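You operate a simulated robot arm through the tools that you are given. There is no shell and no other tool. Be economical: measure what you need, move in short steps, check, and stop when the job is done.

You run a simulated robot arm. Do the job below in one go: nothing can be reset, and whatever is moved stays where it is left.

JOB
Wash the black nozzle for 10 seconds, switch off and raise the basket.
Fine: put the nozzle in the basket and leave it there; lower the basket and set the timer before switching on. Set down upright: black nozzle.
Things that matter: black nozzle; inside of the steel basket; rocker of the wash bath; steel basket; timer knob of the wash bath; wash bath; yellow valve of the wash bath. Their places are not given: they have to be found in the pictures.

The check looks at the end state, three seconds after you hand in, the way a careful person would. Anything else that was tipped, shoved, dropped, spilled or broken makes it a failure.

ROBOT AND FRAMES
A 7-joint arm with a two-finger parallel gripper, fixed in place. Base frame: the origin is at the foot of the arm, x ahead of it, y to its left, z up. Readings come in cm, rad, newtons and seconds.
With the tool pointing down near the work surface it reaches from about 30 to 70 cm from the base axis. Its first joint turns from -1.152 to 1.152 rad. Payload 1.57 kg.
Tool frame: the origin (TCP) lies between the finger pads and is the grasp point; the fingertips stand 3 cm ahead of it; z points along the fingers, y is the line along which they close. The gripper opens to 11 cm. The fingers are 2.4 cm wide and 1.2 cm thick; the gripper's body (4.8 by 11.2 cm) begins 7.8 cm behind the TCP.
Orientation is that of the tool frame in the base frame, as a unit quaternion [x, y, z, w]. With the fingers straight down and closing along the base's y, the tool's x points along the base's -x, its y along +y and its z along -z.

CONTROLS
- The arm moves only by the tool jog_arm. Its arguments are lists of equal length, an entry for each row: "travel": the shift along the base's x, y, z in m, a list of three; "rotation": the turn, a rotation vector about the base's x, y, z in rad, a list of three; "jaw": the opening, from 0 (shut) to 1 (fully open). In form: {"travel": [[tx, ty, tz], ...], "rotation": [[wx, wy, wz], ...], "jaw": [jaw, ...]}. A call has 1 to 20 rows; each row shifts and turns the commanded pose from where the row before left it. A row lasts 0.2 s, in which the tool goes at most 5 cm and 0.15 rad; a call with a longer step from one row to the next is refused whole, and so is a gripper value outside its range. A pose out of reach is approached as far as the arm can. The call stops where the force on the tool passes 90 N (or 10 N more than at its start, if that is more) or the arm is blocked; 0.2 s more then pass. The fingers move at their own pace (about 10.8 cm/s each) and stop on an object; they squeeze with about 21 N. The grip force told is the motor's: it shows also when the fingers shut on nothing. Time passes only in rows, and 0.2 s behind the last, so rows that do not move let the fingers close. The reply holds the time, the measured pose of the TCP, the force on the tool along the base axes, the opening and the grip force, in the units named above and with some noise, with the torque about the TCP (base axes, N m) and any sound that the robot's microphone picked up.
- Cameras (640 x 400 px; columns grow to the right, rows downward): "scene" is fixed at [15.19, -38.76, 139.64]; the picture's right is [0.87, -0.50, 0.00], its down [-0.32, -0.56, -0.76] and it looks along [0.38, 0.66, -0.65] (base axes); focal length 323 px, centre (320, 200). "wrist" rides on the gripper at [7, 1.6, -14.1] in the tool frame; the picture's right is [-0.23, 0.97, 0.00], its down [-0.85, -0.20, -0.48] and it looks along [-0.47, -0.11, 0.88] (tool axes); focal length 222 px, centre (320, 200).
- grab_frame(camera): a new picture of that camera. It takes no simulated time.
- measure_at(camera, pixels): for up to 12 pixels [column, row] of the newest picture of that camera ("zoom" is the newest enlarged one), the place [x, y, z] in the base frame of the surface seen there, good to about 0.2 cm. It takes no simulated time.
- enlarge(camera, box): a new picture of the part [left, top, right, bottom] of that camera's present view, enlarged. It takes no simulated time.
- finish_job(): hands the job in; it is judged then, once.

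Work in short steps. Measure before you move; look again where a grasp or a placing could have gone wrong, and mend it. You have 80 turns and 46 pictures in all, those below and enlarged ones among them. Open the gripper and draw the arm clear of the work before you hand the job in, unless the task says otherwise; then end with one line.

The tools are called after ">>>" as a command line: name --argument value ..., lists and objects as JSON in quotes. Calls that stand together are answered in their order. jog_arm: Moves the arm, as the interface text tells. Its arguments: {"type":"object","properties":{"travel":{"type":"array","items":{"type":"array","items":{"type":"number"}}},"rotation":{"type":"array","items":{"type":"array","items":{"type":"number"}}},"jaw":{"type":"array","items":{"type":"number"}}},"required":["travel","rotation","jaw"]} The other tools are called the same way: grab_frame (camera) takes a picture; measure_at (camera, pixels) gives the place of the surface under pixels of a picture; enlarge (camera, box) takes an enlarged picture of a part of a camera's view; finish_job () hands the job in.

At the start:

```text
t: 0.0
tcp_pos: [34.27, 10.57, 108.87]
orientation: [-0.001, 1.0, 0.0, 0.0]
force: [0.3, 1.1, -0.2]
moment: [-0.04, 0.06, 0.0]
gripper_width: 10.99
grip_force: 0.0
```

scene: 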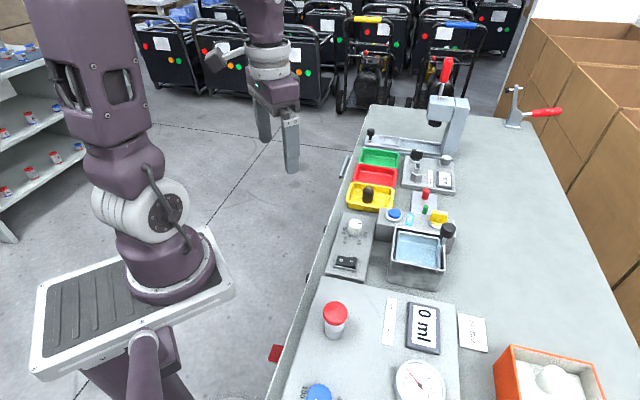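
wrist: 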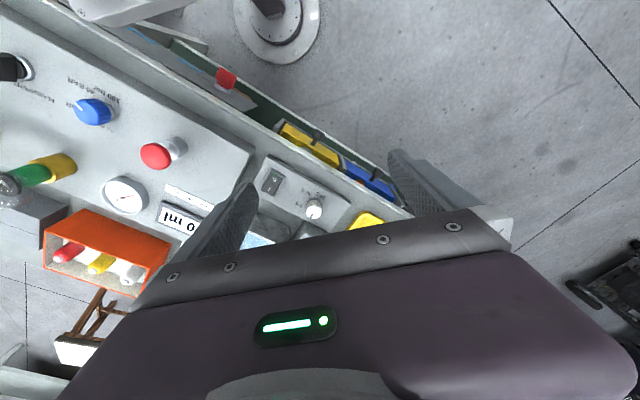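

The scene shows the bath around (415,255), a panel with knob (355,228) and rocker (347,262), and a yellow tray with a black thing at (368,193). I enlarge that region.

>>> enlarge --camera "scene" --box '[320, 130, 480, 300]'

```text
2.35 times, centred on (400, 215) of scene
```

zoom: 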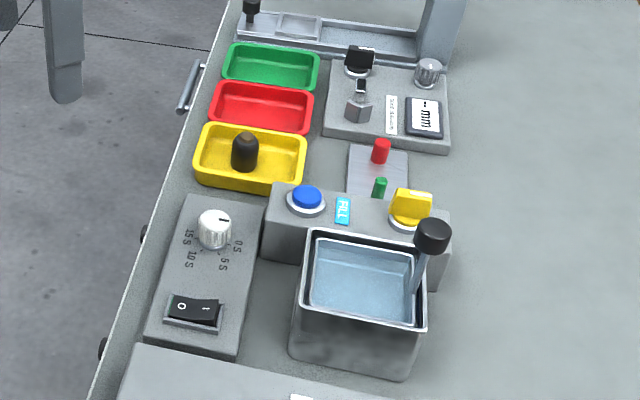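

The zoom shows the nozzle in the yellow tray, the knob, rocker, bath, blue button and yellow valve. I measure the key points.

>>> measure_at --camera "zoom" --pixels '[[245, 138], [245, 165], [214, 215], [214, 243], [180, 308], [206, 312], [307, 195], [410, 205], [432, 228], [360, 285], [418, 285], [220, 178]]'

>>> enlarge --camera "scene" --box '[375, 200, 465, 300]'

>>> enlarge --camera "scene" --box '[320, 205, 390, 285]'

```text
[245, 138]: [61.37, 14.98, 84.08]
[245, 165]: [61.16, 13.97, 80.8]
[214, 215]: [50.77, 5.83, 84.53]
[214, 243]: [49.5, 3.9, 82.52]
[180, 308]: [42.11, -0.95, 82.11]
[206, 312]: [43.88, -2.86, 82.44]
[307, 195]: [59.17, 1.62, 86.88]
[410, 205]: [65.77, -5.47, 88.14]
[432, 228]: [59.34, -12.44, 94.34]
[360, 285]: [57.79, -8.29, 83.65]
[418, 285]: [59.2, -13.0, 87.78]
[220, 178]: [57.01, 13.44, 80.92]
```

```text
4.00 times, centred on (420, 250) of scene
```

zoom: 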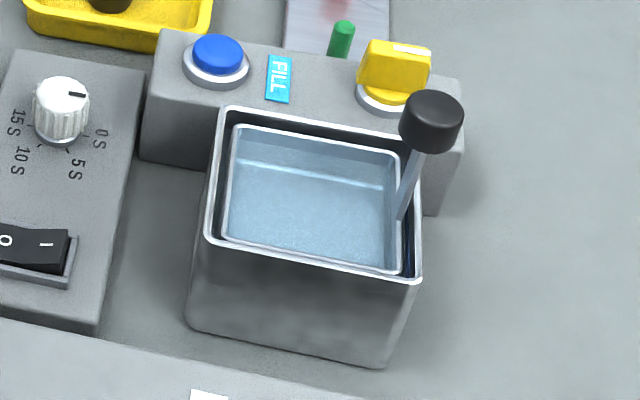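

```text
5.00 times, centred on (355, 245) of scene
```

zoom: 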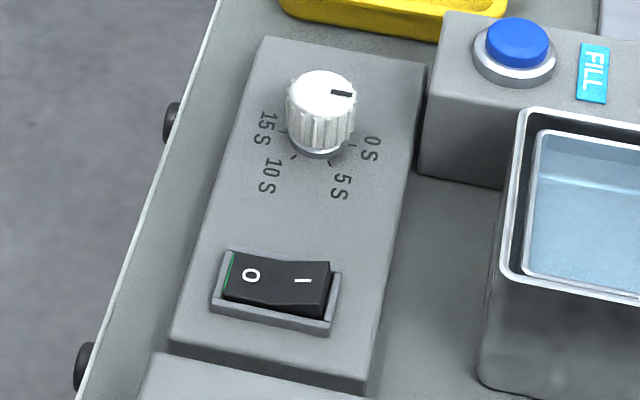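

I measure the knob, its ticks and the rocker in this zoom.

>>> measure_at --camera "zoom" --pixels '[[320, 88], [348, 94], [335, 93], [354, 144], [331, 163], [293, 157], [282, 131], [252, 275], [303, 281], [237, 270], [325, 283], [320, 220]]'

>>> enlarge --camera "scene" --box '[332, 211, 380, 241]'

```text
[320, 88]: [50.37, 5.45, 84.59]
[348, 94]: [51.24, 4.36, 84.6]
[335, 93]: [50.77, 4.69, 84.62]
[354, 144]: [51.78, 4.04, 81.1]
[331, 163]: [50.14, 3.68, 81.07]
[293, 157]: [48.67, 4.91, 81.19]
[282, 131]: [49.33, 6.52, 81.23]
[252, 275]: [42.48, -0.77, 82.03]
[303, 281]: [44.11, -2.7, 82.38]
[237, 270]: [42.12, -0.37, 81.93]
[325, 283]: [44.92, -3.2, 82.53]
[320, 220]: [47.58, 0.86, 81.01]
```

```text
13.33 times, centred on (356, 226) of scene
```

zoom: 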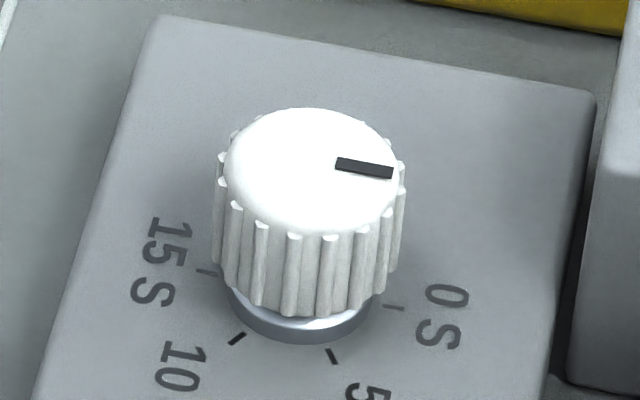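

I measure the knob top and tick marks precisely.

>>> measure_at --camera "zoom" --pixels '[[230, 165], [395, 172], [312, 112], [313, 230], [340, 164], [390, 173], [387, 307], [402, 309], [335, 363], [231, 344], [242, 335], [200, 271]]'

```text
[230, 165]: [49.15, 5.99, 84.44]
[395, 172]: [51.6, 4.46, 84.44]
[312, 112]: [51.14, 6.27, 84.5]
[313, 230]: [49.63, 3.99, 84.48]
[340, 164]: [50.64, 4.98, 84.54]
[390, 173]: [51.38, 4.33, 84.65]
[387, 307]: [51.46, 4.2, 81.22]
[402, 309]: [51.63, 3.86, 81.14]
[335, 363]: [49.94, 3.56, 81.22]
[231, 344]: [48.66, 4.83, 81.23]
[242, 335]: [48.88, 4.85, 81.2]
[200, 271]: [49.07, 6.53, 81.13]
```

Knob centre ≈ (50.4, 5.2), pointer at 0 S (−45°); 10 S lies 120° clockwise. I move high over the bath to look in with the wrist camera.

>>> jog_arm --travel '[[0.02, -0.02, 0], [0.02, -0.02, 0], [0.02, -0.02, 0], [0.02, -0.02, 0], [0.02, -0.02, 0], [0.02, -0.02, 0], [0.02, -0.02, 0], [0.02, -0.02, 0], [0.02, -0.02, 0]]' --rotation '[[0, 0, 0], [0, 0, 0], [0, 0, 0], [0, 0, 0], [0, 0, 0], [0, 0, 0], [0, 0, 0], [0, 0, 0], [0, 0, 0]]' --jaw '[1, 1, 1, 1, 1, 1, 1, 1, 1]'

>>> grab_frame --camera "wrist"

```text
t: 2.0
tcp_pos: [52.34, -7.53, 108.83]
orientation: [0.0, 1.0, -0.001, 0.0]
force: [0.0, -0.7, 0.1]
moment: [-0.04, 0.01, 0.0]
gripper_width: 10.97
grip_force: 0.2
```

```text
39 pictures are left
```

wrist: 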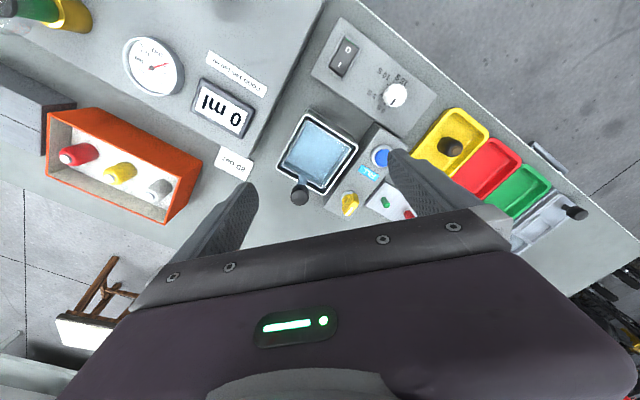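

The bath is at (318,155) in the wrist view; I enlarge it to see the water, basket and valve.

>>> enlarge --camera "wrist" --box '[265, 95, 405, 220]'

```text
3.20 times, centred on (335, 158) of wrist
```

zoom: 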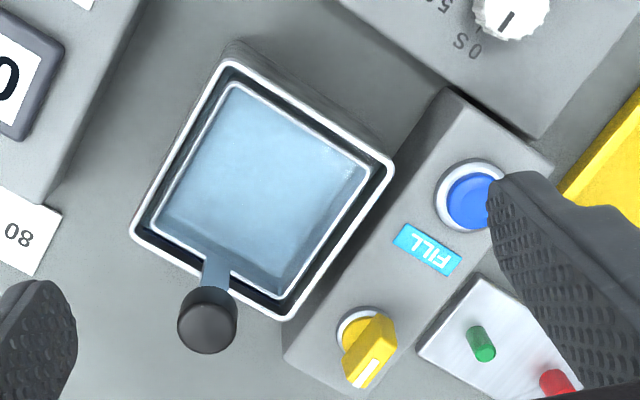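

>>> measure_at --camera "zoom" --pixels '[[265, 175], [230, 66], [390, 165], [285, 315], [135, 232], [235, 90], [360, 180], [280, 288], [160, 225], [207, 330], [385, 340], [355, 340]]'

>>> measure_at --camera "zoom" --pixels '[[200, 180], [320, 200], [230, 240], [302, 133], [325, 250], [330, 240], [218, 270], [368, 370], [365, 375], [468, 200], [340, 370], [150, 210]]'

```text
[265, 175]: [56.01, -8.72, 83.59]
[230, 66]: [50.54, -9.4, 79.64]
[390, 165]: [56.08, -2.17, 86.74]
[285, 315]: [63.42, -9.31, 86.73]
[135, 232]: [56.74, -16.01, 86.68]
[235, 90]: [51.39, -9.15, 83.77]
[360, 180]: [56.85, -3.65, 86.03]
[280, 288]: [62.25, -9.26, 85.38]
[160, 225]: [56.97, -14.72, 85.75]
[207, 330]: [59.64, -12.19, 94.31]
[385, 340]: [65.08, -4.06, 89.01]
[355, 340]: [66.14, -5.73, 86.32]
```

```text
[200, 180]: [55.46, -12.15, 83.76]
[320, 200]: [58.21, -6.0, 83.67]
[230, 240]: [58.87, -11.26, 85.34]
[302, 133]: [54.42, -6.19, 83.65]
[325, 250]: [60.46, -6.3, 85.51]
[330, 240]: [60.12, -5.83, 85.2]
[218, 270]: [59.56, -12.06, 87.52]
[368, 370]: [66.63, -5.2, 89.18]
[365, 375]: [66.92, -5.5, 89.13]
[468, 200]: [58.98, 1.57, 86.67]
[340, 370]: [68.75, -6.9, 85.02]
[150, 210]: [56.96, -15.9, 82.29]
```

A flat surface lies at z≈83.65 within the basket (basket rim ≈85.8, bath rim 86.7), perhaps water. I enlarge the basket interior and valve for a check.

>>> enlarge --camera "wrist" --box '[288, 110, 363, 200]'

>>> enlarge --camera "scene" --box '[410, 205, 465, 245]'

```text
4.44 times, centred on (326, 155) of wrist
```

zoom: 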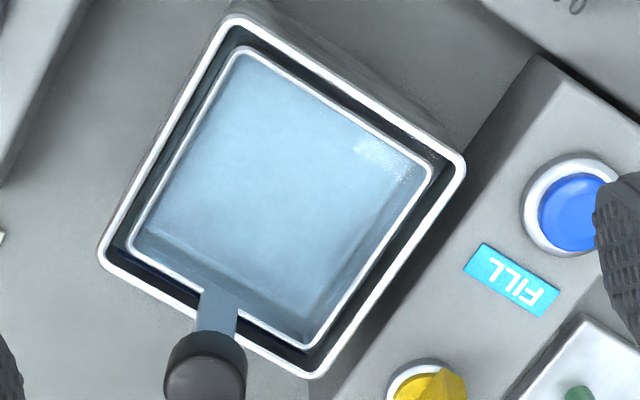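

```text
10.00 times, centred on (438, 225) of scene
```

zoom: 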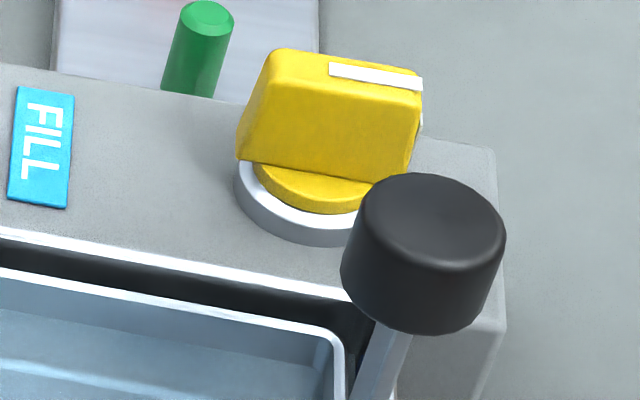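

Now I check depth in the gap between basket and bath, and across the interior.

>>> measure_at --camera "wrist" --pixels '[[328.3, 129.3], [294.5, 141.5], [332.8, 182], [284, 170.5], [286, 171.5], [322.5, 191], [318, 187], [300, 170], [308, 175], [312, 180], [340, 165], [310, 130]]'

```text
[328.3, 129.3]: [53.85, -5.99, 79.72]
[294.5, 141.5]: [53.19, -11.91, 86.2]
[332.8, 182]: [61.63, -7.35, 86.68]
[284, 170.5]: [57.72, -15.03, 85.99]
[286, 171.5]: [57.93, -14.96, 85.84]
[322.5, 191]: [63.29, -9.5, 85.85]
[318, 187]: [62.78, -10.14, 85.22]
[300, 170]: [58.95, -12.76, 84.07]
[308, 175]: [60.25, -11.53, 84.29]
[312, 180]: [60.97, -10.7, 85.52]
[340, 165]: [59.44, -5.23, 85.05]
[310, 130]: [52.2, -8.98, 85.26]
```

The gap seems to reach the bath floor (79.7), hinting there may be no water. I lower for a closer look.

>>> jog_arm --travel '[[-0.018, 0.003, -0.026], [-0.018, 0.003, -0.026], [-0.018, 0.002, -0.026]]' --rotation '[[0, 0, 0], [0, 0, 0], [0, 0, 0]]' --jaw '[1, 1, 1]'

>>> enlarge --camera "wrist" --box '[240, 100, 400, 260]'

```text
t: 2.8
tcp_pos: [46.84, -6.81, 101.05]
orientation: [0.0, 1.0, 0.0, 0.001]
force: [-0.3, 0.8, -0.9]
moment: [-0.01, -0.01, 0.02]
gripper_width: 11.01
grip_force: 0.0
```

```text
2.50 times, centred on (320, 180) of wrist
```

zoom: 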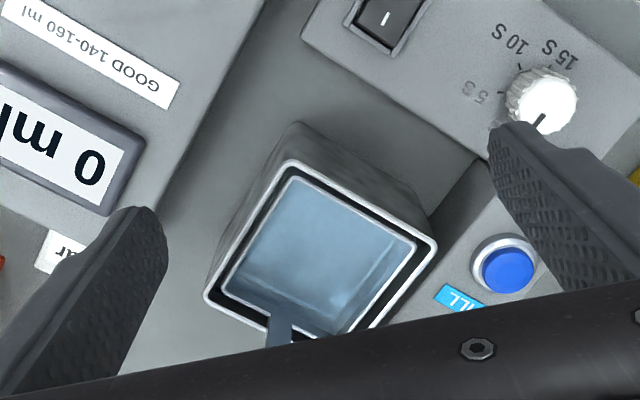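

I measure points in the dark gap and on the interior.

>>> measure_at --camera "zoom" --pixels '[[350, 202], [370, 213], [330, 190], [250, 232], [240, 252], [262, 212], [230, 296], [413, 262], [370, 310], [400, 265], [300, 200], [320, 250]]'

>>> enlarge --camera "wrist" --box '[285, 135, 355, 195]'

```text
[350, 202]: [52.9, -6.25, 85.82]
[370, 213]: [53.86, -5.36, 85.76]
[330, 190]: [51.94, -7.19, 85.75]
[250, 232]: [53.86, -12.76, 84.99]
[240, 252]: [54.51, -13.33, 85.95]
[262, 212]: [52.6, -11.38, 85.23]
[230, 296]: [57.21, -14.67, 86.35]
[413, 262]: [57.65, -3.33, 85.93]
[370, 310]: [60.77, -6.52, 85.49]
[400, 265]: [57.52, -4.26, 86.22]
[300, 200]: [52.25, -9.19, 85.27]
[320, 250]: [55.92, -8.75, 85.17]
```

```text
6.67 times, centred on (320, 165) of wrist
```

zoom: 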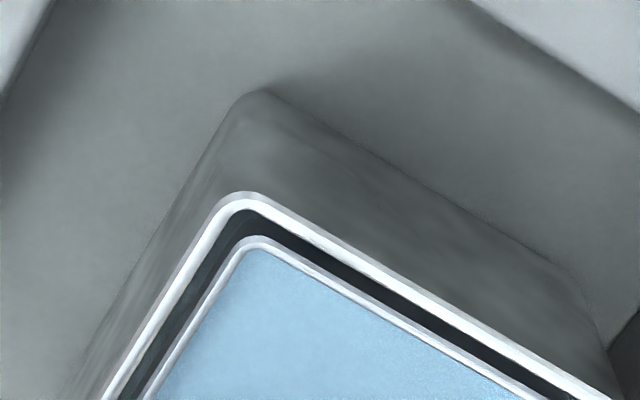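

Readings of the interior differ (83.6 vs 85.2); I measure interior points again.

>>> measure_at --camera "zoom" --pixels '[[260, 300], [320, 350], [420, 390], [250, 380], [205, 280], [180, 310], [330, 262], [400, 300], [440, 322], [480, 345], [230, 231], [150, 350]]'

>>> enlarge --camera "scene" --box '[385, 220, 450, 275]'

```text
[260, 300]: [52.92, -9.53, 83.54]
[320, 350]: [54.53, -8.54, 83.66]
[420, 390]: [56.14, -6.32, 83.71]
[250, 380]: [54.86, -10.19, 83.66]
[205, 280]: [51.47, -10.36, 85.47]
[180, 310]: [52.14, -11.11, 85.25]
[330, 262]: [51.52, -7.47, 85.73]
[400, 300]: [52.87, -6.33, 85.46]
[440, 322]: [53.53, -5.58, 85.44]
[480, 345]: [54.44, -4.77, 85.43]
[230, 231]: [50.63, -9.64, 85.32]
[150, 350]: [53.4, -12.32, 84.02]
```

```text
7.27 times, centred on (418, 248) of scene
```

zoom: 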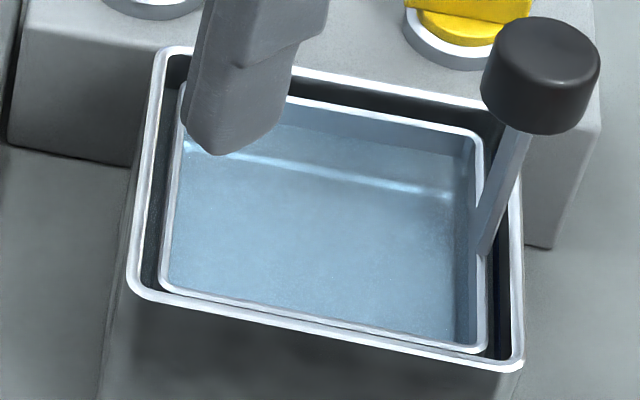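

I measure the gap in this scene zoom (left dark strip x≈152, right x≈500, top y≈100).

>>> measure_at --camera "zoom" --pixels '[[152, 230], [150, 265], [160, 150], [500, 290], [503, 320], [497, 250], [400, 103], [440, 115], [340, 92], [330, 345], [350, 160], [350, 182]]'

```text
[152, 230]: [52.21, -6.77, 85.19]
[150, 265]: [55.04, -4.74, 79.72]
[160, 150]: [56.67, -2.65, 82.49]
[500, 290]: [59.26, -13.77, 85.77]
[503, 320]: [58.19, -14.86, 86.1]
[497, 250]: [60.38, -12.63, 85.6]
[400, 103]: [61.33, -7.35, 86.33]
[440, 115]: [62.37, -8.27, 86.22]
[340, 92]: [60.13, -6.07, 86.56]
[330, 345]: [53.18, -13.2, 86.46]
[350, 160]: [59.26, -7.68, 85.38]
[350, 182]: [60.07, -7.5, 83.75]
```

The gap twice read bath floor 79.7, so I want a straight-down look into it; moving so that the wrist camera is above the bath (tips stay above the handle at 94.3).

>>> jog_arm --travel '[[0.04, -0.01, 0], [0.04, -0.01, 0], [0.04, -0.01, 0], [0.032, -0.007, -0.01]]' --rotation '[[0, 0, 0], [0, 0, 0], [0, 0, 0], [0, 0, 0]]' --jaw '[1, 1, 1, 1]'

>>> enlarge --camera "wrist" --box '[220, 20, 420, 145]'

```text
t: 3.8
tcp_pos: [62.04, -10.39, 100.03]
orientation: [0.0, 1.0, 0.0, -0.001]
force: [-0.2, -0.6, 0.3]
moment: [0.01, -0.02, 0.0]
gripper_width: 10.98
grip_force: 0.1
```

```text
3.20 times, centred on (320, 82) of wrist
```

zoom: 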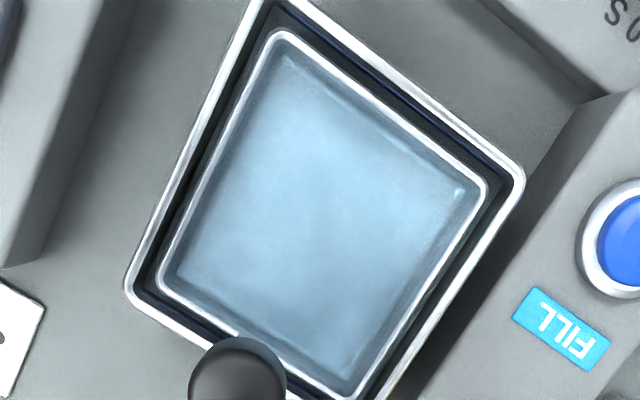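

The gap shows a dark bluish bottom; I measure it.

>>> measure_at --camera "zoom" --pixels '[[350, 52], [400, 92], [450, 130], [320, 35], [220, 140], [190, 200], [155, 275], [185, 318], [440, 275], [410, 325], [340, 200], [300, 70]]'

>>> enlarge --camera "wrist" --box '[256, 84, 296, 124]'

```text
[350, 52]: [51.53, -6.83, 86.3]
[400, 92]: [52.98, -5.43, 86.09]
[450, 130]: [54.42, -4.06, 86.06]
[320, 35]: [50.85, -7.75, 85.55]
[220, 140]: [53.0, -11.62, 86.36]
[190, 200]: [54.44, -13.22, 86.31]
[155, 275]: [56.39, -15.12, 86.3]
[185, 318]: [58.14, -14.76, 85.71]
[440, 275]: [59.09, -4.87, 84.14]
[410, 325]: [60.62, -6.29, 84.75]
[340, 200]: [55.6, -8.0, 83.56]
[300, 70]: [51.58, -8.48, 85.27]
```

```text
10.00 times, centred on (276, 104) of wrist
```

zoom: 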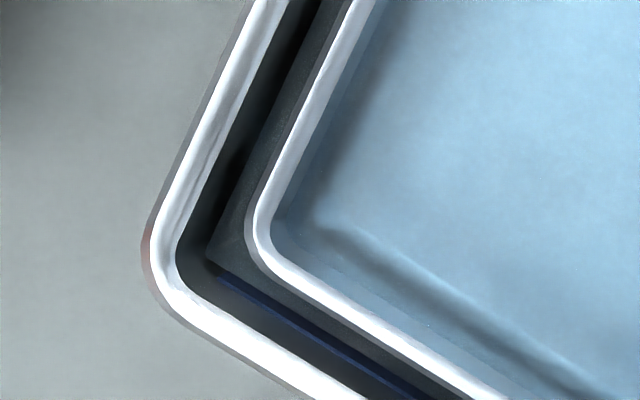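

A dark-blue strip appears at the bottom of the gap; I measure it.

>>> measure_at --camera "zoom" --pixels '[[270, 298], [330, 337], [390, 380], [232, 278], [215, 230], [250, 140], [230, 200], [265, 300], [350, 350], [300, 318]]'

```text
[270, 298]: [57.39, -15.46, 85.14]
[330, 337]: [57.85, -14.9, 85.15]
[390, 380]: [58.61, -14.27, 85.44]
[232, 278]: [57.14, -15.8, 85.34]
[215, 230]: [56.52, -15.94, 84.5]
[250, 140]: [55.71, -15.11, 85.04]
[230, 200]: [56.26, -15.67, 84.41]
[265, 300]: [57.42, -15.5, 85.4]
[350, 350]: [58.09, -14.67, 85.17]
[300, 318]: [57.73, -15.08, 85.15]
```

Likely water below the raised basket; I'll recheck after lowering. Now I move to view the nozzle in the yellow tray.

>>> jog_arm --travel '[[-0.01, 0.04, 0], [-0.01, 0.04, 0], [-0.01, 0.045, 0], [-0.01, 0.045, 0], [-0.01, 0.045, 0], [-0.02, 0.04, 0]]' --rotation '[[0, 0, 0], [0, 0, 0], [0, 0, 0], [0, 0, 0], [0, 0, 0], [0, 0, 0]]' --jaw '[1, 1, 1, 1, 1, 1]'

>>> enlarge --camera "wrist" --box '[260, 110, 420, 270]'

>>> enlarge --camera "scene" --box '[335, 170, 405, 220]'

```text
t: 5.2
tcp_pos: [55.13, 15.12, 99.99]
orientation: [0.001, 1.0, -0.001, 0.0]
force: [0.2, 0.3, 0.4]
moment: [-0.02, -0.02, -0.04]
gripper_width: 11.0
grip_force: 0.1
```

```text
2.50 times, centred on (340, 190) of wrist
```

zoom: 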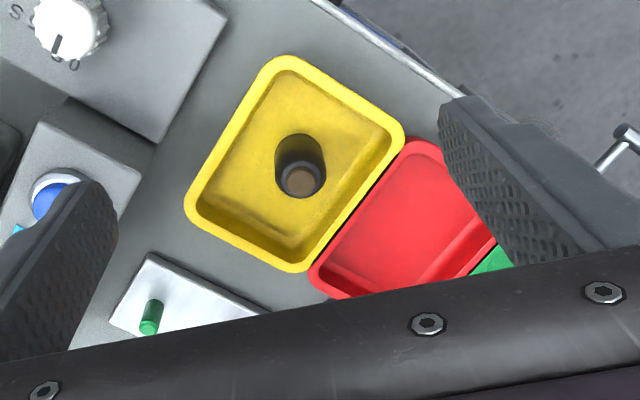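

```text
8.00 times, centred on (370, 195) of scene
```

zoom: 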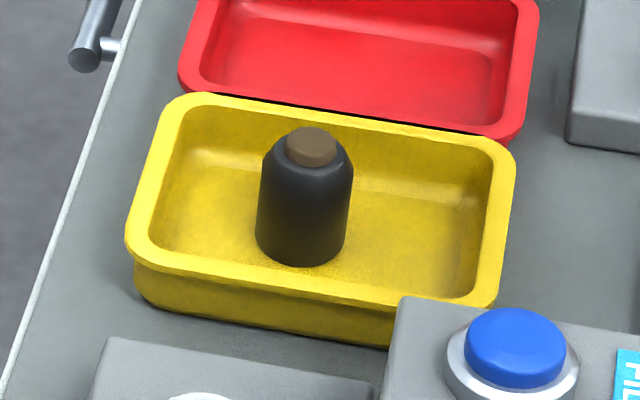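

>>> measure_at --camera "zoom" --pixels '[[310, 140], [262, 200], [350, 200], [300, 258], [305, 215], [230, 230], [330, 105], [500, 150], [150, 240], [450, 290], [310, 160], [400, 240]]'

>>> measure_at --camera "wrist" --pixels '[[340, 186], [333, 186], [347, 186], [340, 193], [340, 170], [331, 175], [348, 172]]'

```text
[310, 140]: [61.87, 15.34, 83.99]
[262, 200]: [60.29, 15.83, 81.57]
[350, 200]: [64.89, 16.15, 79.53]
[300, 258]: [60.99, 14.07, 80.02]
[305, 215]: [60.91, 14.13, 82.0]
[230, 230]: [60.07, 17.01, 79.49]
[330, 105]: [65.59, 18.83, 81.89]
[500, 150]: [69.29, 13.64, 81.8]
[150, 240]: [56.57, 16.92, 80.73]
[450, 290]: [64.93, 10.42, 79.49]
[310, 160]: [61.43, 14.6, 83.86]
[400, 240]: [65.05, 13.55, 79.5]
```

```text
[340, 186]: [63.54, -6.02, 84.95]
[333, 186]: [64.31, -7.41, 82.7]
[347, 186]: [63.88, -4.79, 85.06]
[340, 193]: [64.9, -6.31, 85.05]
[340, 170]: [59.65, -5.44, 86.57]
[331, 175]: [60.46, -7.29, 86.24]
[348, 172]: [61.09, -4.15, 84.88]
```

Nozzle centre ≈ (61.7, 15.2), radius ~1.5, z 79.5–84. I'll go above it, turned 45° to close along the tray's long axis, jaw half open, and check.

>>> jog_arm --travel '[[0.02, 0, -0.01], [0.02, 0, -0.01], [0.02, 0, -0.02], [0.0057, 0.001, -0.02], [0, 0, -0.02], [0, 0, 0]]' --rotation '[[0, 0, 0.131], [0, 0, 0.131], [0, 0, 0.131], [0, 0, 0.131], [0, 0, 0.131], [0, 0, 0.131]]' --jaw '[0.9, 0.7, 0.5, 0.48, 0.48, 0.48]'

>>> grab_frame --camera "wrist"

>>> enlarge --camera "scene" --box '[325, 150, 415, 220]'

```text
t: 6.6
tcp_pos: [61.74, 15.2, 92.04]
orientation: [-0.384, 0.923, -0.001, 0.0]
force: [1.2, 0.0, -0.7]
moment: [-0.03, 0.02, 0.0]
gripper_width: 5.27
grip_force: 0.1
```

```text
28 pictures are left
```

wrist: 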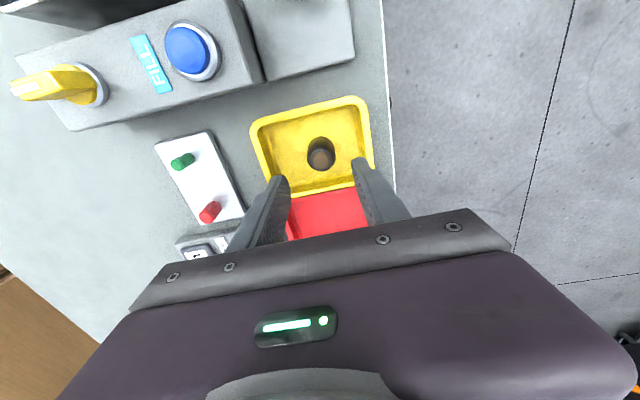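

```text
5.71 times, centred on (370, 185) of scene
```

zoom: 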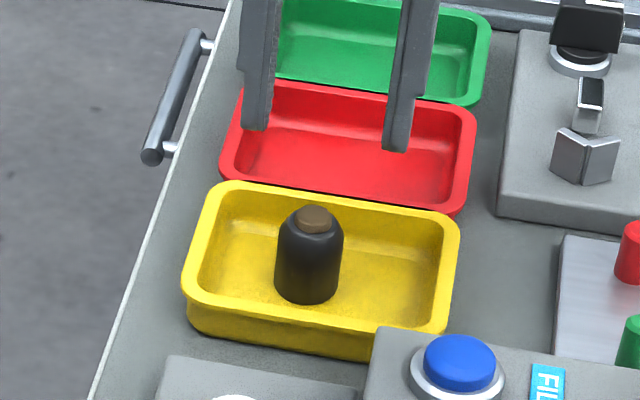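

I verify the nozzle centre from the wrist view at (321,157).

>>> measure_at --camera "wrist" --pixels '[[321, 160], [314, 160], [328, 160], [321, 152], [321, 145], [309, 152], [333, 152], [321, 168]]'

>>> measure_at --camera "zoom" --pixels '[[313, 210], [313, 220], [300, 219], [327, 219], [281, 255], [337, 255], [308, 260], [212, 300], [225, 190], [448, 230]]'

```text
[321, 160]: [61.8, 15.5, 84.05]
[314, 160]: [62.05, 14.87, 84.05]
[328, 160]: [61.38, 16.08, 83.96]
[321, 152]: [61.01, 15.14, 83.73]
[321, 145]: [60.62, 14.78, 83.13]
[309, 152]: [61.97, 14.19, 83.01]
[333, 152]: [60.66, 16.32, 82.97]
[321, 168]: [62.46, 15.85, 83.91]
```

```text
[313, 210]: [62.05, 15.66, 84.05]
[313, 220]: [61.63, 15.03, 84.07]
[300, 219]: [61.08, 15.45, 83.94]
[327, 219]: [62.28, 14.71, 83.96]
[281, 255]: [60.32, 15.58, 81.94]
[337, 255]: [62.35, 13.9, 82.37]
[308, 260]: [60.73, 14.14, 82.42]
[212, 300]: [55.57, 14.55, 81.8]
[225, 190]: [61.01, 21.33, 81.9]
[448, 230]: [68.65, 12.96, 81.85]
```

Centre is about (61.7, 15.3). I descend to z 83.2 and close.

>>> jog_arm --travel '[[0, 0.001, -0.025], [0, 0, -0.025], [0, 0, -0.02], [0, 0, -0.0185], [0, 0, 0], [0, 0, 0], [0, 0, 0], [0, 0, 0]]' --rotation '[[0, 0, 0], [0, 0, 0], [0, 0, 0], [0, 0, 0], [0, 0, 0], [0, 0, 0], [0, 0, 0], [0, 0, 0]]' --jaw '[0.48, 0.48, 0.48, 0.48, 0.48, 0.1, 0.1, 0.1]'

```text
t: 8.4
tcp_pos: [61.61, 15.3, 83.26]
orientation: [-0.383, 0.924, 0.0, 0.0]
force: [0.2, 0.5, 0.5]
moment: [-0.01, -0.01, 0.03]
gripper_width: 3.13
grip_force: 21.0
```

Gripped at 3.13 cm. Lift and carry to above the basket, turning −90° on the way so that the gripper body avoids the handle.

>>> jog_arm --travel '[[0, 0, 0.02], [0, 0, 0.035], [0, 0, 0.035], [0, 0, 0.035], [0, 0, 0.03], [-0.0042, -0.0202, 0], [-0.0042, -0.0202, 0], [-0.0042, -0.0202, 0], [-0.0042, -0.0202, 0], [-0.0042, -0.0202, 0], [-0.0042, -0.0202, 0], [-0.0042, -0.0202, 0], [-0.0042, -0.0202, 0], [-0.0042, -0.0202, 0], [-0.0042, -0.0202, 0], [-0.0042, -0.0202, 0], [-0.0042, -0.0202, 0], [0, 0, 0]]' --rotation '[[0, 0, 0], [0, 0, 0], [0, 0, 0], [0, 0, 0], [0, 0, 0], [0, 0, -0.1309], [0, 0, -0.1309], [0, 0, -0.1309], [0, 0, -0.1309], [0, 0, -0.1309], [0, 0, -0.1309], [0, 0, -0.1309], [0, 0, -0.1309], [0, 0, -0.1309], [0, 0, -0.1309], [0, 0, -0.1309], [0, 0, -0.1309], [0, 0, 0]]' --jaw '[0.1, 0.1, 0.1, 0.1, 0.1, 0.1, 0.1, 0.1, 0.1, 0.1, 0.1, 0.1, 0.1, 0.1, 0.1, 0.1, 0.1, 0.1]'

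>>> enlarge --camera "scene" --box '[370, 170, 470, 280]'

>>> grab_frame --camera "wrist"

```text
t: 12.2
tcp_pos: [56.66, -9.01, 98.62]
orientation: [0.383, 0.924, 0.001, 0.0]
force: [0.0, -0.4, -0.9]
moment: [0.0, 0.03, 0.01]
gripper_width: 3.11
grip_force: 20.8
```

```text
3.64 times, centred on (420, 225) of scene
```

zoom: 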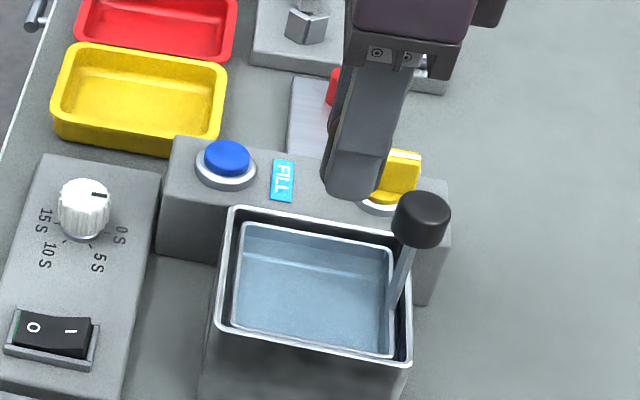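

```text
25 pictures are left
```

wrist: 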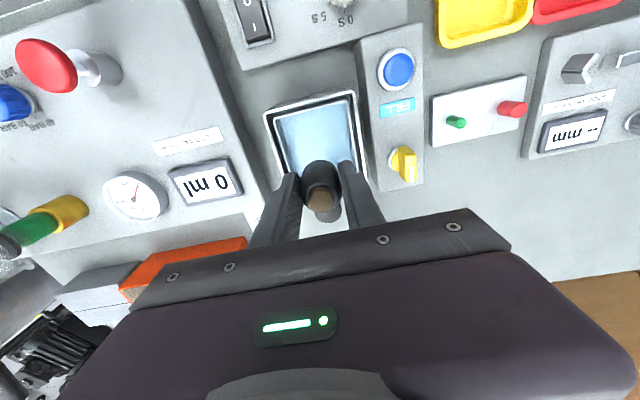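

Aligned over the basket. I descend to just above the floor (contact expected at TCP z≈87.4).

>>> jog_arm --travel '[[0, 0, -0.025], [0, 0, -0.025], [0, 0, -0.025], [0, 0, -0.02], [0, 0, -0.012], [0, 0, -0.003], [0, 0, 0]]' --rotation '[[0, 0, 0], [0, 0, 0], [0, 0, 0], [0, 0, 0], [0, 0, 0], [0, 0, 0], [0, 0, 0]]' --jaw '[0.1, 0.1, 0.1, 0.1, 0.1, 0.1, 0.1]'

>>> enlarge --camera "scene" --box '[380, 200, 460, 290]'

```text
t: 13.8
tcp_pos: [56.66, -8.92, 87.66]
orientation: [0.382, 0.924, 0.0, 0.0]
force: [0.0, -0.8, -1.0]
moment: [0.0, 0.02, 0.0]
gripper_width: 3.13
grip_force: 20.4
```

```text
4.44 times, centred on (420, 245) of scene
```

zoom: 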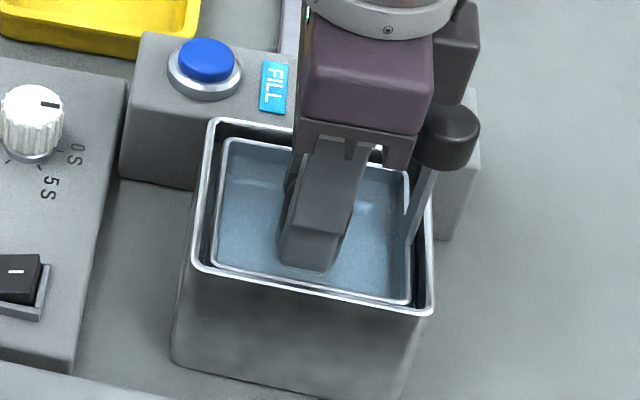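

Not yet touching; I lower in 1 mm steps watching the force.

>>> jog_arm --travel '[[0, 0, -0.001], [0, 0, -0.001], [0, 0, 0]]' --rotation '[[0, 0, 0], [0, 0, 0], [0, 0, 0]]' --jaw '[0.1, 0.1, 0.1]'

```text
t: 14.6
tcp_pos: [56.58, -8.89, 87.47]
orientation: [0.382, 0.924, 0.0, 0.0]
force: [0.4, -0.1, -0.1]
moment: [0.04, 0.03, 0.01]
gripper_width: 3.11
grip_force: 21.0
```

>>> jog_arm --travel '[[0, 0, -0.001], [0, 0, -0.001], [0, 0, 0]]' --rotation '[[0, 0, 0], [0, 0, 0], [0, 0, 0]]' --jaw '[0.1, 0.1, 0.1]'

```text
t: 15.4
tcp_pos: [56.71, -8.93, 87.24]
orientation: [0.384, 0.924, 0.0, 0.0]
force: [1.1, 0.4, 2.5]
moment: [0.01, -0.01, 0.01]
gripper_width: 3.14
grip_force: 21.3
```

A 2.5 N upward force shows contact at z≈87.25. I open slightly and rise straight up.

>>> jog_arm --travel '[[0, 0, 0], [0, 0, 0], [0, 0, 0], [0, 0, 0.015], [0, 0, 0.025], [0, 0, 0.03], [0, 0, 0.03], [0, 0, 0.02]]' --rotation '[[0, 0, 0], [0, 0, 0], [0, 0, 0], [0, 0, 0], [0, 0, 0], [0, 0, 0], [0, 0, 0], [0, 0, 0]]' --jaw '[0.33, 0.37, 0.37, 0.38, 0.4, 0.4, 0.4, 0.4]'

>>> grab_frame --camera "scene"

>>> enlarge --camera "scene" --box '[380, 200, 460, 290]'

```text
t: 17.2
tcp_pos: [56.51, -9.05, 99.28]
orientation: [0.383, 0.924, 0.001, 0.0]
force: [-0.2, -1.3, 0.4]
moment: [-0.01, -0.01, -0.01]
gripper_width: 4.4
grip_force: 0.2
```

```text
23 pictures are left
```

scene: 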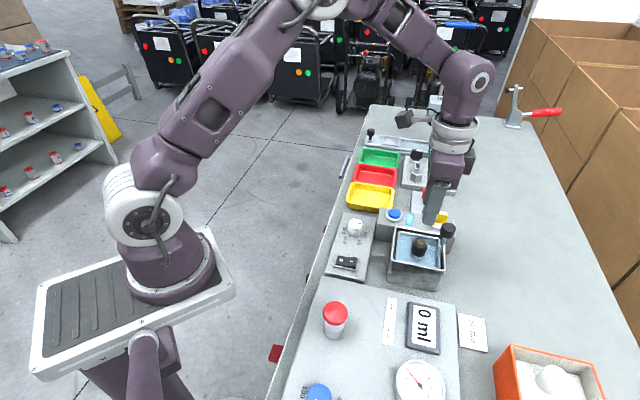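

```text
4.44 times, centred on (420, 245) of scene
```

zoom: 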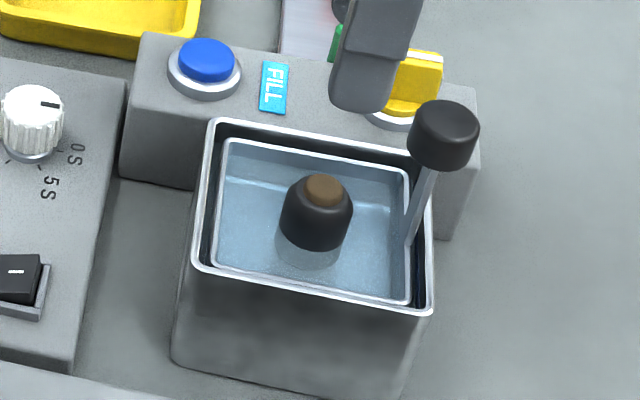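

The nozzle stands upright in the basket. I measure the basket handle knob.

>>> measure_at --camera "zoom" --pixels '[[447, 118], [415, 120], [478, 125], [445, 103], [445, 135], [445, 160], [430, 190], [418, 220], [323, 188], [415, 140], [474, 145]]'

```text
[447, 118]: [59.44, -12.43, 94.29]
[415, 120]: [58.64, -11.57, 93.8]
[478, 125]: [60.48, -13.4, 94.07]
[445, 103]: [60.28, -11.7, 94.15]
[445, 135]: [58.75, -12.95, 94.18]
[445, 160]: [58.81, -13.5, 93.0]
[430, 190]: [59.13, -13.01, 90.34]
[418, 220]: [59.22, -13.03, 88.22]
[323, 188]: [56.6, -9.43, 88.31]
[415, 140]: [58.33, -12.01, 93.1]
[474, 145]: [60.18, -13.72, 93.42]
```

Knob centre ≈ (59.55, −12.45), z 92.3–94.3. I move over it, descend to z 93.1 and grip.

>>> jog_arm --travel '[[0.015, -0.017, 0], [0.0155, -0.017, 0], [0, 0, -0.02], [0, 0, -0.02], [0, 0, -0.02], [0, 0, 0], [0, 0, 0], [0, 0, 0], [0, 0, 0]]' --rotation '[[0, 0, 0], [0, 0, 0], [0, 0, 0], [0, 0, 0], [0, 0, 0], [0, 0, 0], [0, 0, 0], [0, 0, 0], [0, 0, 0]]' --jaw '[0.45, 0.45, 0.45, 0.45, 0.45, 0.45, 0.1, 0.1, 0.1]'

>>> enlarge --camera "scene" --box '[380, 200, 460, 290]'

```text
t: 19.2
tcp_pos: [59.71, -12.29, 93.2]
orientation: [0.383, 0.924, 0.0, 0.0]
force: [-0.2, -0.3, -1.2]
moment: [0.18, -0.19, 0.04]
gripper_width: 2.73
grip_force: 37.9
```

```text
4.44 times, centred on (420, 245) of scene
```

zoom: 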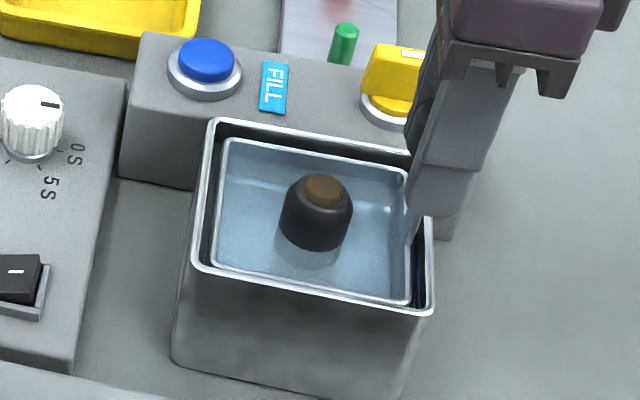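

Gripped at 2.73 cm. I push down in gentle steps.

>>> jog_arm --travel '[[0, 0, -0.003], [0, 0, -0.003], [0, 0, -0.003], [0, 0, 0]]' --rotation '[[0, 0, 0], [0, 0, 0], [0, 0, 0], [0, 0, 0]]' --jaw '[0.1, 0.1, 0.1, 0.1]'

```text
t: 20.2
tcp_pos: [59.75, -12.3, 92.32]
orientation: [0.382, 0.924, 0.0, -0.001]
force: [-1.9, 2.5, -1.4]
moment: [-0.02, -0.43, 0.04]
gripper_width: 2.74
grip_force: 38.1
```

It moves freely. I continue down until a stop is felt.

>>> jog_arm --travel '[[0, 0, -0.003], [0, 0, -0.003], [0, 0, -0.003], [0, 0, -0.003], [0, 0, -0.003], [0, 0, -0.003], [0, 0, 0]]' --rotation '[[0, 0, 0], [0, 0, 0], [0, 0, 0], [0, 0, 0], [0, 0, 0], [0, 0, 0], [0, 0, 0]]' --jaw '[0.1, 0.1, 0.1, 0.1, 0.1, 0.1, 0.1]'

>>> enlarge --camera "scene" --box '[380, 200, 460, 290]'

```text
t: 21.8
tcp_pos: [59.62, -12.25, 90.6]
orientation: [0.382, 0.924, 0.0, -0.001]
force: [0.6, 7.0, -1.9]
moment: [-0.19, 0.16, 0.02]
gripper_width: 2.73
grip_force: 37.9
```

```text
4.44 times, centred on (420, 245) of scene
```

zoom: 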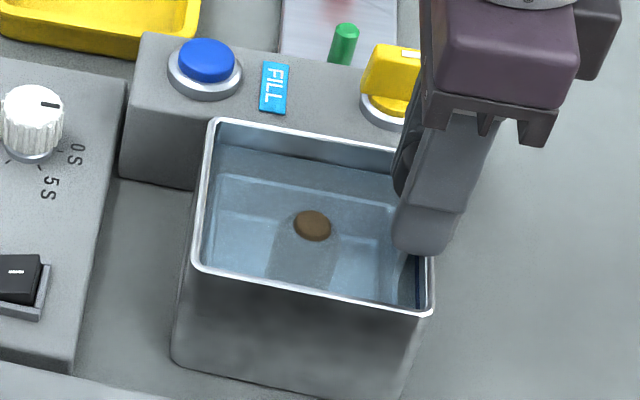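

There is water and the nozzle is nearly immersed. I continue down carefully.

>>> jog_arm --travel '[[0, 0, -0.003], [0, 0, -0.003], [0, 0, -0.003], [0, 0, -0.003], [0, 0, 0]]' --rotation '[[0, 0, 0], [0, 0, 0], [0, 0, 0], [0, 0, 0], [0, 0, 0]]' --jaw '[0.1, 0.1, 0.1, 0.1, 0.1]'

```text
t: 23.0
tcp_pos: [59.64, -12.36, 89.8]
orientation: [0.382, 0.924, 0.001, 0.003]
force: [-16.8, 15.6, 74.6]
moment: [-0.47, 1.0, -0.18]
gripper_width: 2.76
grip_force: 37.6
```

The stop is reached (75 N). I relax 3 mm and release, then check it stays down.

>>> jog_arm --travel '[[0, 0, 0.003], [0, 0, 0], [0, 0, 0], [0, 0, 0]]' --rotation '[[0, 0, 0], [0, 0, 0], [0, 0, 0], [0, 0, 0]]' --jaw '[0.1, 0.1, 0.45, 0.45]'

>>> enlarge --camera "scene" --box '[380, 200, 460, 290]'

```text
t: 24.0
tcp_pos: [59.91, -12.29, 89.86]
orientation: [0.382, 0.924, 0.001, 0.003]
force: [13.1, 17.0, 34.0]
moment: [-0.17, -0.07, 0.14]
gripper_width: 3.1
grip_force: 0.1
```

```text
4.44 times, centred on (420, 245) of scene
```

zoom: 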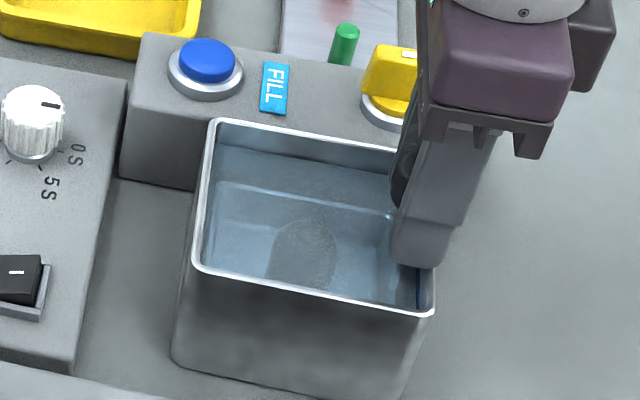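

The fingertips (z≈86.9) are on the bath rim, so the stop may not be the basket's own. I rise, closing the jaws above, then check the knob height.

>>> jog_arm --travel '[[0, 0, 0.004], [0, 0, 0], [0, 0, 0], [0, 0, 0.02], [0, 0, 0.03], [0, 0, 0.03], [0, 0, 0]]' --rotation '[[0, 0, 0], [0, 0, 0], [0, 0, 0], [0, 0, 0], [0, 0, 0], [0, 0, 0], [0, 0, 0]]' --jaw '[0.45, 0.45, 0.45, 0.45, 0.45, 0.45, 0.45]'

>>> enlarge --camera "scene" --box '[380, 200, 460, 290]'

```text
t: 25.6
tcp_pos: [59.5, -12.37, 98.05]
orientation: [0.383, 0.924, 0.0, 0.0]
force: [-0.2, 0.3, 0.3]
moment: [-0.01, 0.04, -0.01]
gripper_width: 4.93
grip_force: 0.1
```

```text
4.44 times, centred on (420, 245) of scene
```

zoom: 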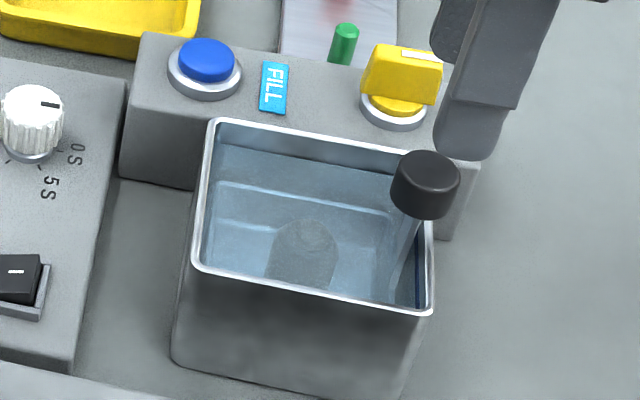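

>>> measure_at --camera "zoom" --pixels '[[428, 165], [428, 178], [300, 240], [305, 225], [240, 240], [350, 200], [300, 192], [425, 205]]'

```text
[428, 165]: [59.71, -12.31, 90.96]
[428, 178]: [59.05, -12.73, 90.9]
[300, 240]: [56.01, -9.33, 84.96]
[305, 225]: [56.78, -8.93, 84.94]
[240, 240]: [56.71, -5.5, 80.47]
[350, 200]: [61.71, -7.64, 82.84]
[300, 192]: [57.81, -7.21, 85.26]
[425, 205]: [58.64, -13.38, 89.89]
```

The knob top is at 90.9 (dropped 3.37 cm) and it stays. To be sure it is fully down, I press on it with closed fingers.

>>> jog_arm --travel '[[0, 0, 0], [0, 0, 0], [0, 0, -0.02], [0, 0, -0.018], [0, 0, -0.002], [0, 0, -0.002], [0, 0, 0]]' --rotation '[[0, 0, 0], [0, 0, 0], [0, 0, 0], [0, 0, 0], [0, 0, 0], [0, 0, 0], [0, 0, 0]]' --jaw '[0, 0, 0, 0, 0, 0, 0]'

```text
t: 27.2
tcp_pos: [59.69, -12.39, 93.96]
orientation: [0.383, 0.924, 0.0, 0.0]
force: [0.6, -0.4, 1.1]
moment: [-0.02, -0.01, -0.03]
gripper_width: 0.0
grip_force: 20.9
```

>>> jog_arm --travel '[[0, 0, -0.001], [0, 0, -0.001], [0, 0, -0.001], [0, 0, 0]]' --rotation '[[0, 0, 0], [0, 0, 0], [0, 0, 0], [0, 0, 0]]' --jaw '[0, 0, 0, 0]'

```text
t: 28.2
tcp_pos: [59.71, -12.37, 93.68]
orientation: [0.383, 0.924, 0.0, 0.001]
force: [-5.0, 4.3, 26.0]
moment: [0.18, 0.24, -0.12]
gripper_width: 0.02
grip_force: 21.2
```

>>> jog_arm --travel '[[0, 0, -0.001], [0, 0, -0.001], [0, 0, 0]]' --rotation '[[0, 0, 0], [0, 0, 0], [0, 0, 0]]' --jaw '[0, 0, 0]'

```text
t: 29.0
tcp_pos: [59.73, -12.33, 93.7]
orientation: [0.382, 0.924, 0.0, 0.002]
force: [-11.4, 7.6, 57.6]
moment: [0.35, 0.47, -0.02]
gripper_width: 0.02
grip_force: 21.2
```

Firm stop with no motion: basket is fully down. I rise and go over the timer knob, turning the tool to +60° with the jaw at ~4.8 cm.

>>> jog_arm --travel '[[0, 0, 0.02], [0, 0, 0.025], [-0.00665, 0.01252, 0], [-0.00665, 0.01252, 0], [-0.00665, 0.01252, 0], [-0.00665, 0.01252, 0], [-0.00665, 0.01252, 0], [-0.00665, 0.01252, 0], [-0.00665, 0.01252, 0], [-0.00665, 0.01252, 0], [-0.00665, 0.01252, 0], [-0.00665, 0.01252, 0], [-0.00665, 0.01252, 0], [-0.00665, 0.01252, 0], [-0.00665, 0.01252, 0], [-0.00665, 0.01252, 0], [0, 0, -0.02], [0, 0, -0.02], [0, 0, 0]]' --rotation '[[0, 0, 0], [0, 0, 0], [0, 0, 0.131], [0, 0, 0.131], [0, 0, 0.131], [0, 0, 0.131], [0, 0, 0.131], [0, 0, 0.131], [0, 0, 0.131], [0, 0, 0.131], [0, 0, 0.131], [0, 0, 0.131], [0, 0, 0.131], [0, 0, 0.131], [0, 0, 0.131], [0, 0, 0.131], [0, 0, 0], [0, 0, 0], [0, 0, 0]]' --jaw '[0, 0, 0.1, 0.2, 0.3, 0.44, 0.44, 0.44, 0.44, 0.44, 0.44, 0.44, 0.44, 0.44, 0.44, 0.44, 0.44, 0.44, 0.44]'

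>>> enlarge --camera "scene" --box '[320, 190, 400, 280]'

```text
t: 33.0
tcp_pos: [50.44, 5.1, 93.94]
orientation: [-0.501, 0.865, 0.0, 0.0]
force: [0.2, 0.0, 0.0]
moment: [-0.02, 0.01, -0.04]
gripper_width: 4.86
grip_force: 0.1
```

```text
4.44 times, centred on (360, 235) of scene
```

zoom: 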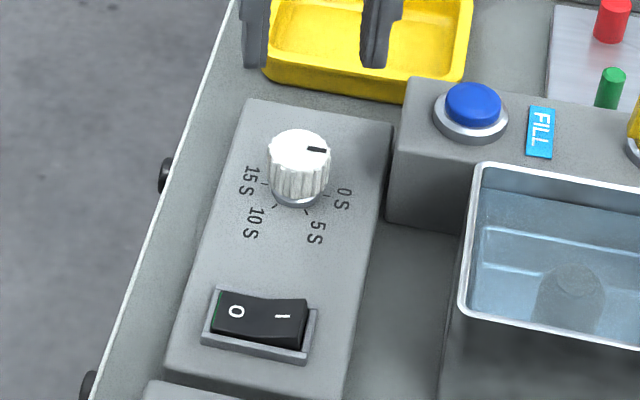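

Over the knob at (50.44, 5.1). I descend to z 84.7 and close on it.

>>> jog_arm --travel '[[0, 0, -0.03], [0, 0, -0.03], [0, 0, -0.02], [0, 0, -0.0122], [0, 0, 0], [0, 0, 0], [0, 0, 0], [0, 0, 0]]' --rotation '[[0, 0, 0], [0, 0, 0], [0, 0, 0], [0, 0, 0], [0, 0, 0], [0, 0, 0], [0, 0, 0], [0, 0, 0]]' --jaw '[0.44, 0.44, 0.44, 0.44, 0.44, 0.1, 0.1, 0.1]'

```text
t: 34.8
tcp_pos: [50.2, 5.17, 84.57]
orientation: [-0.502, 0.865, 0.001, -0.001]
force: [-22.8, 15.2, 0.4]
moment: [0.01, 0.25, 0.01]
gripper_width: 3.34
grip_force: 41.2
```

Grip is off by a few mm along the closing axis (side force); I shift to relieve it.

>>> jog_arm --travel '[[-0.0026, 0.0015, 0], [0, 0, 0]]' --rotation '[[0, 0, 0], [0, 0, 0]]' --jaw '[0.1, 0.1]'

```text
t: 35.4
tcp_pos: [50.25, 5.08, 84.58]
orientation: [-0.5, 0.866, 0.001, 0.0]
force: [-1.2, 2.4, -28.2]
moment: [-0.1, 0.0, -0.11]
gripper_width: 3.35
grip_force: 40.5
```

Side force is gone; a −28 N vertical residue remains, so I lower 1 mm and start turning.

>>> jog_arm --travel '[[0, 0, -0.001], [0, 0, 0], [0, 0, 0]]' --rotation '[[0, 0, 0], [0, 0, -0.1], [0, 0, -0.1]]' --jaw '[0.1, 0.1, 0.1]'

```text
t: 36.2
tcp_pos: [50.28, 5.31, 84.59]
orientation: [-0.412, 0.911, 0.0, 0.0]
force: [-6.4, 1.0, 8.4]
moment: [-0.43, 0.71, 0.01]
gripper_width: 3.33
grip_force: 41.3
```

Turning works with low torque. I continue to about 115° total.

>>> jog_arm --travel '[[0, 0, 0], [0, 0, 0], [0, 0, 0], [0, 0, 0], [0, 0, 0], [0, 0, 0], [0, 0, 0], [0, 0, 0], [0, 0, 0], [0, 0, 0], [0, 0, 0], [0, 0, 0], [0, 0, 0], [0, 0, 0], [0, 0, 0], [0, 0, 0], [0, 0, 0], [0, 0, 0], [0, 0, 0]]' --rotation '[[0, 0, -0.1], [0, 0, -0.1], [0, 0, -0.1], [0, 0, -0.1], [0, 0, -0.1], [0, 0, -0.1], [0, 0, -0.1], [0, 0, -0.1], [0, 0, -0.1], [0, 0, -0.1], [0, 0, -0.1], [0, 0, -0.1], [0, 0, -0.1], [0, 0, -0.1], [0, 0, -0.1], [0, 0, -0.1], [0, 0, -0.1], [0, 0, -0.1], [0, 0, 0]]' --jaw '[0.1, 0.1, 0.1, 0.1, 0.1, 0.1, 0.1, 0.1, 0.1, 0.1, 0.1, 0.1, 0.1, 0.1, 0.1, 0.1, 0.1, 0.1, 0.1]'

>>> enlarge --camera "scene" --box '[332, 206, 380, 246]'

```text
t: 40.2
tcp_pos: [50.34, 5.61, 84.58]
orientation: [0.457, 0.889, 0.002, -0.001]
force: [13.7, 44.7, 11.3]
moment: [0.9, 0.37, 0.09]
gripper_width: 3.35
grip_force: 41.1
```

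```text
10.00 times, centred on (356, 226) of scene
```

zoom: 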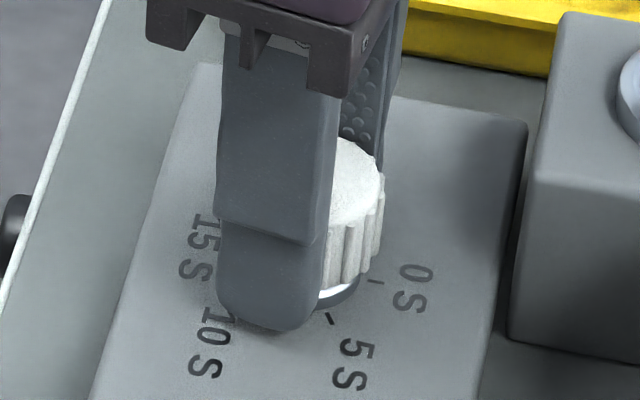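

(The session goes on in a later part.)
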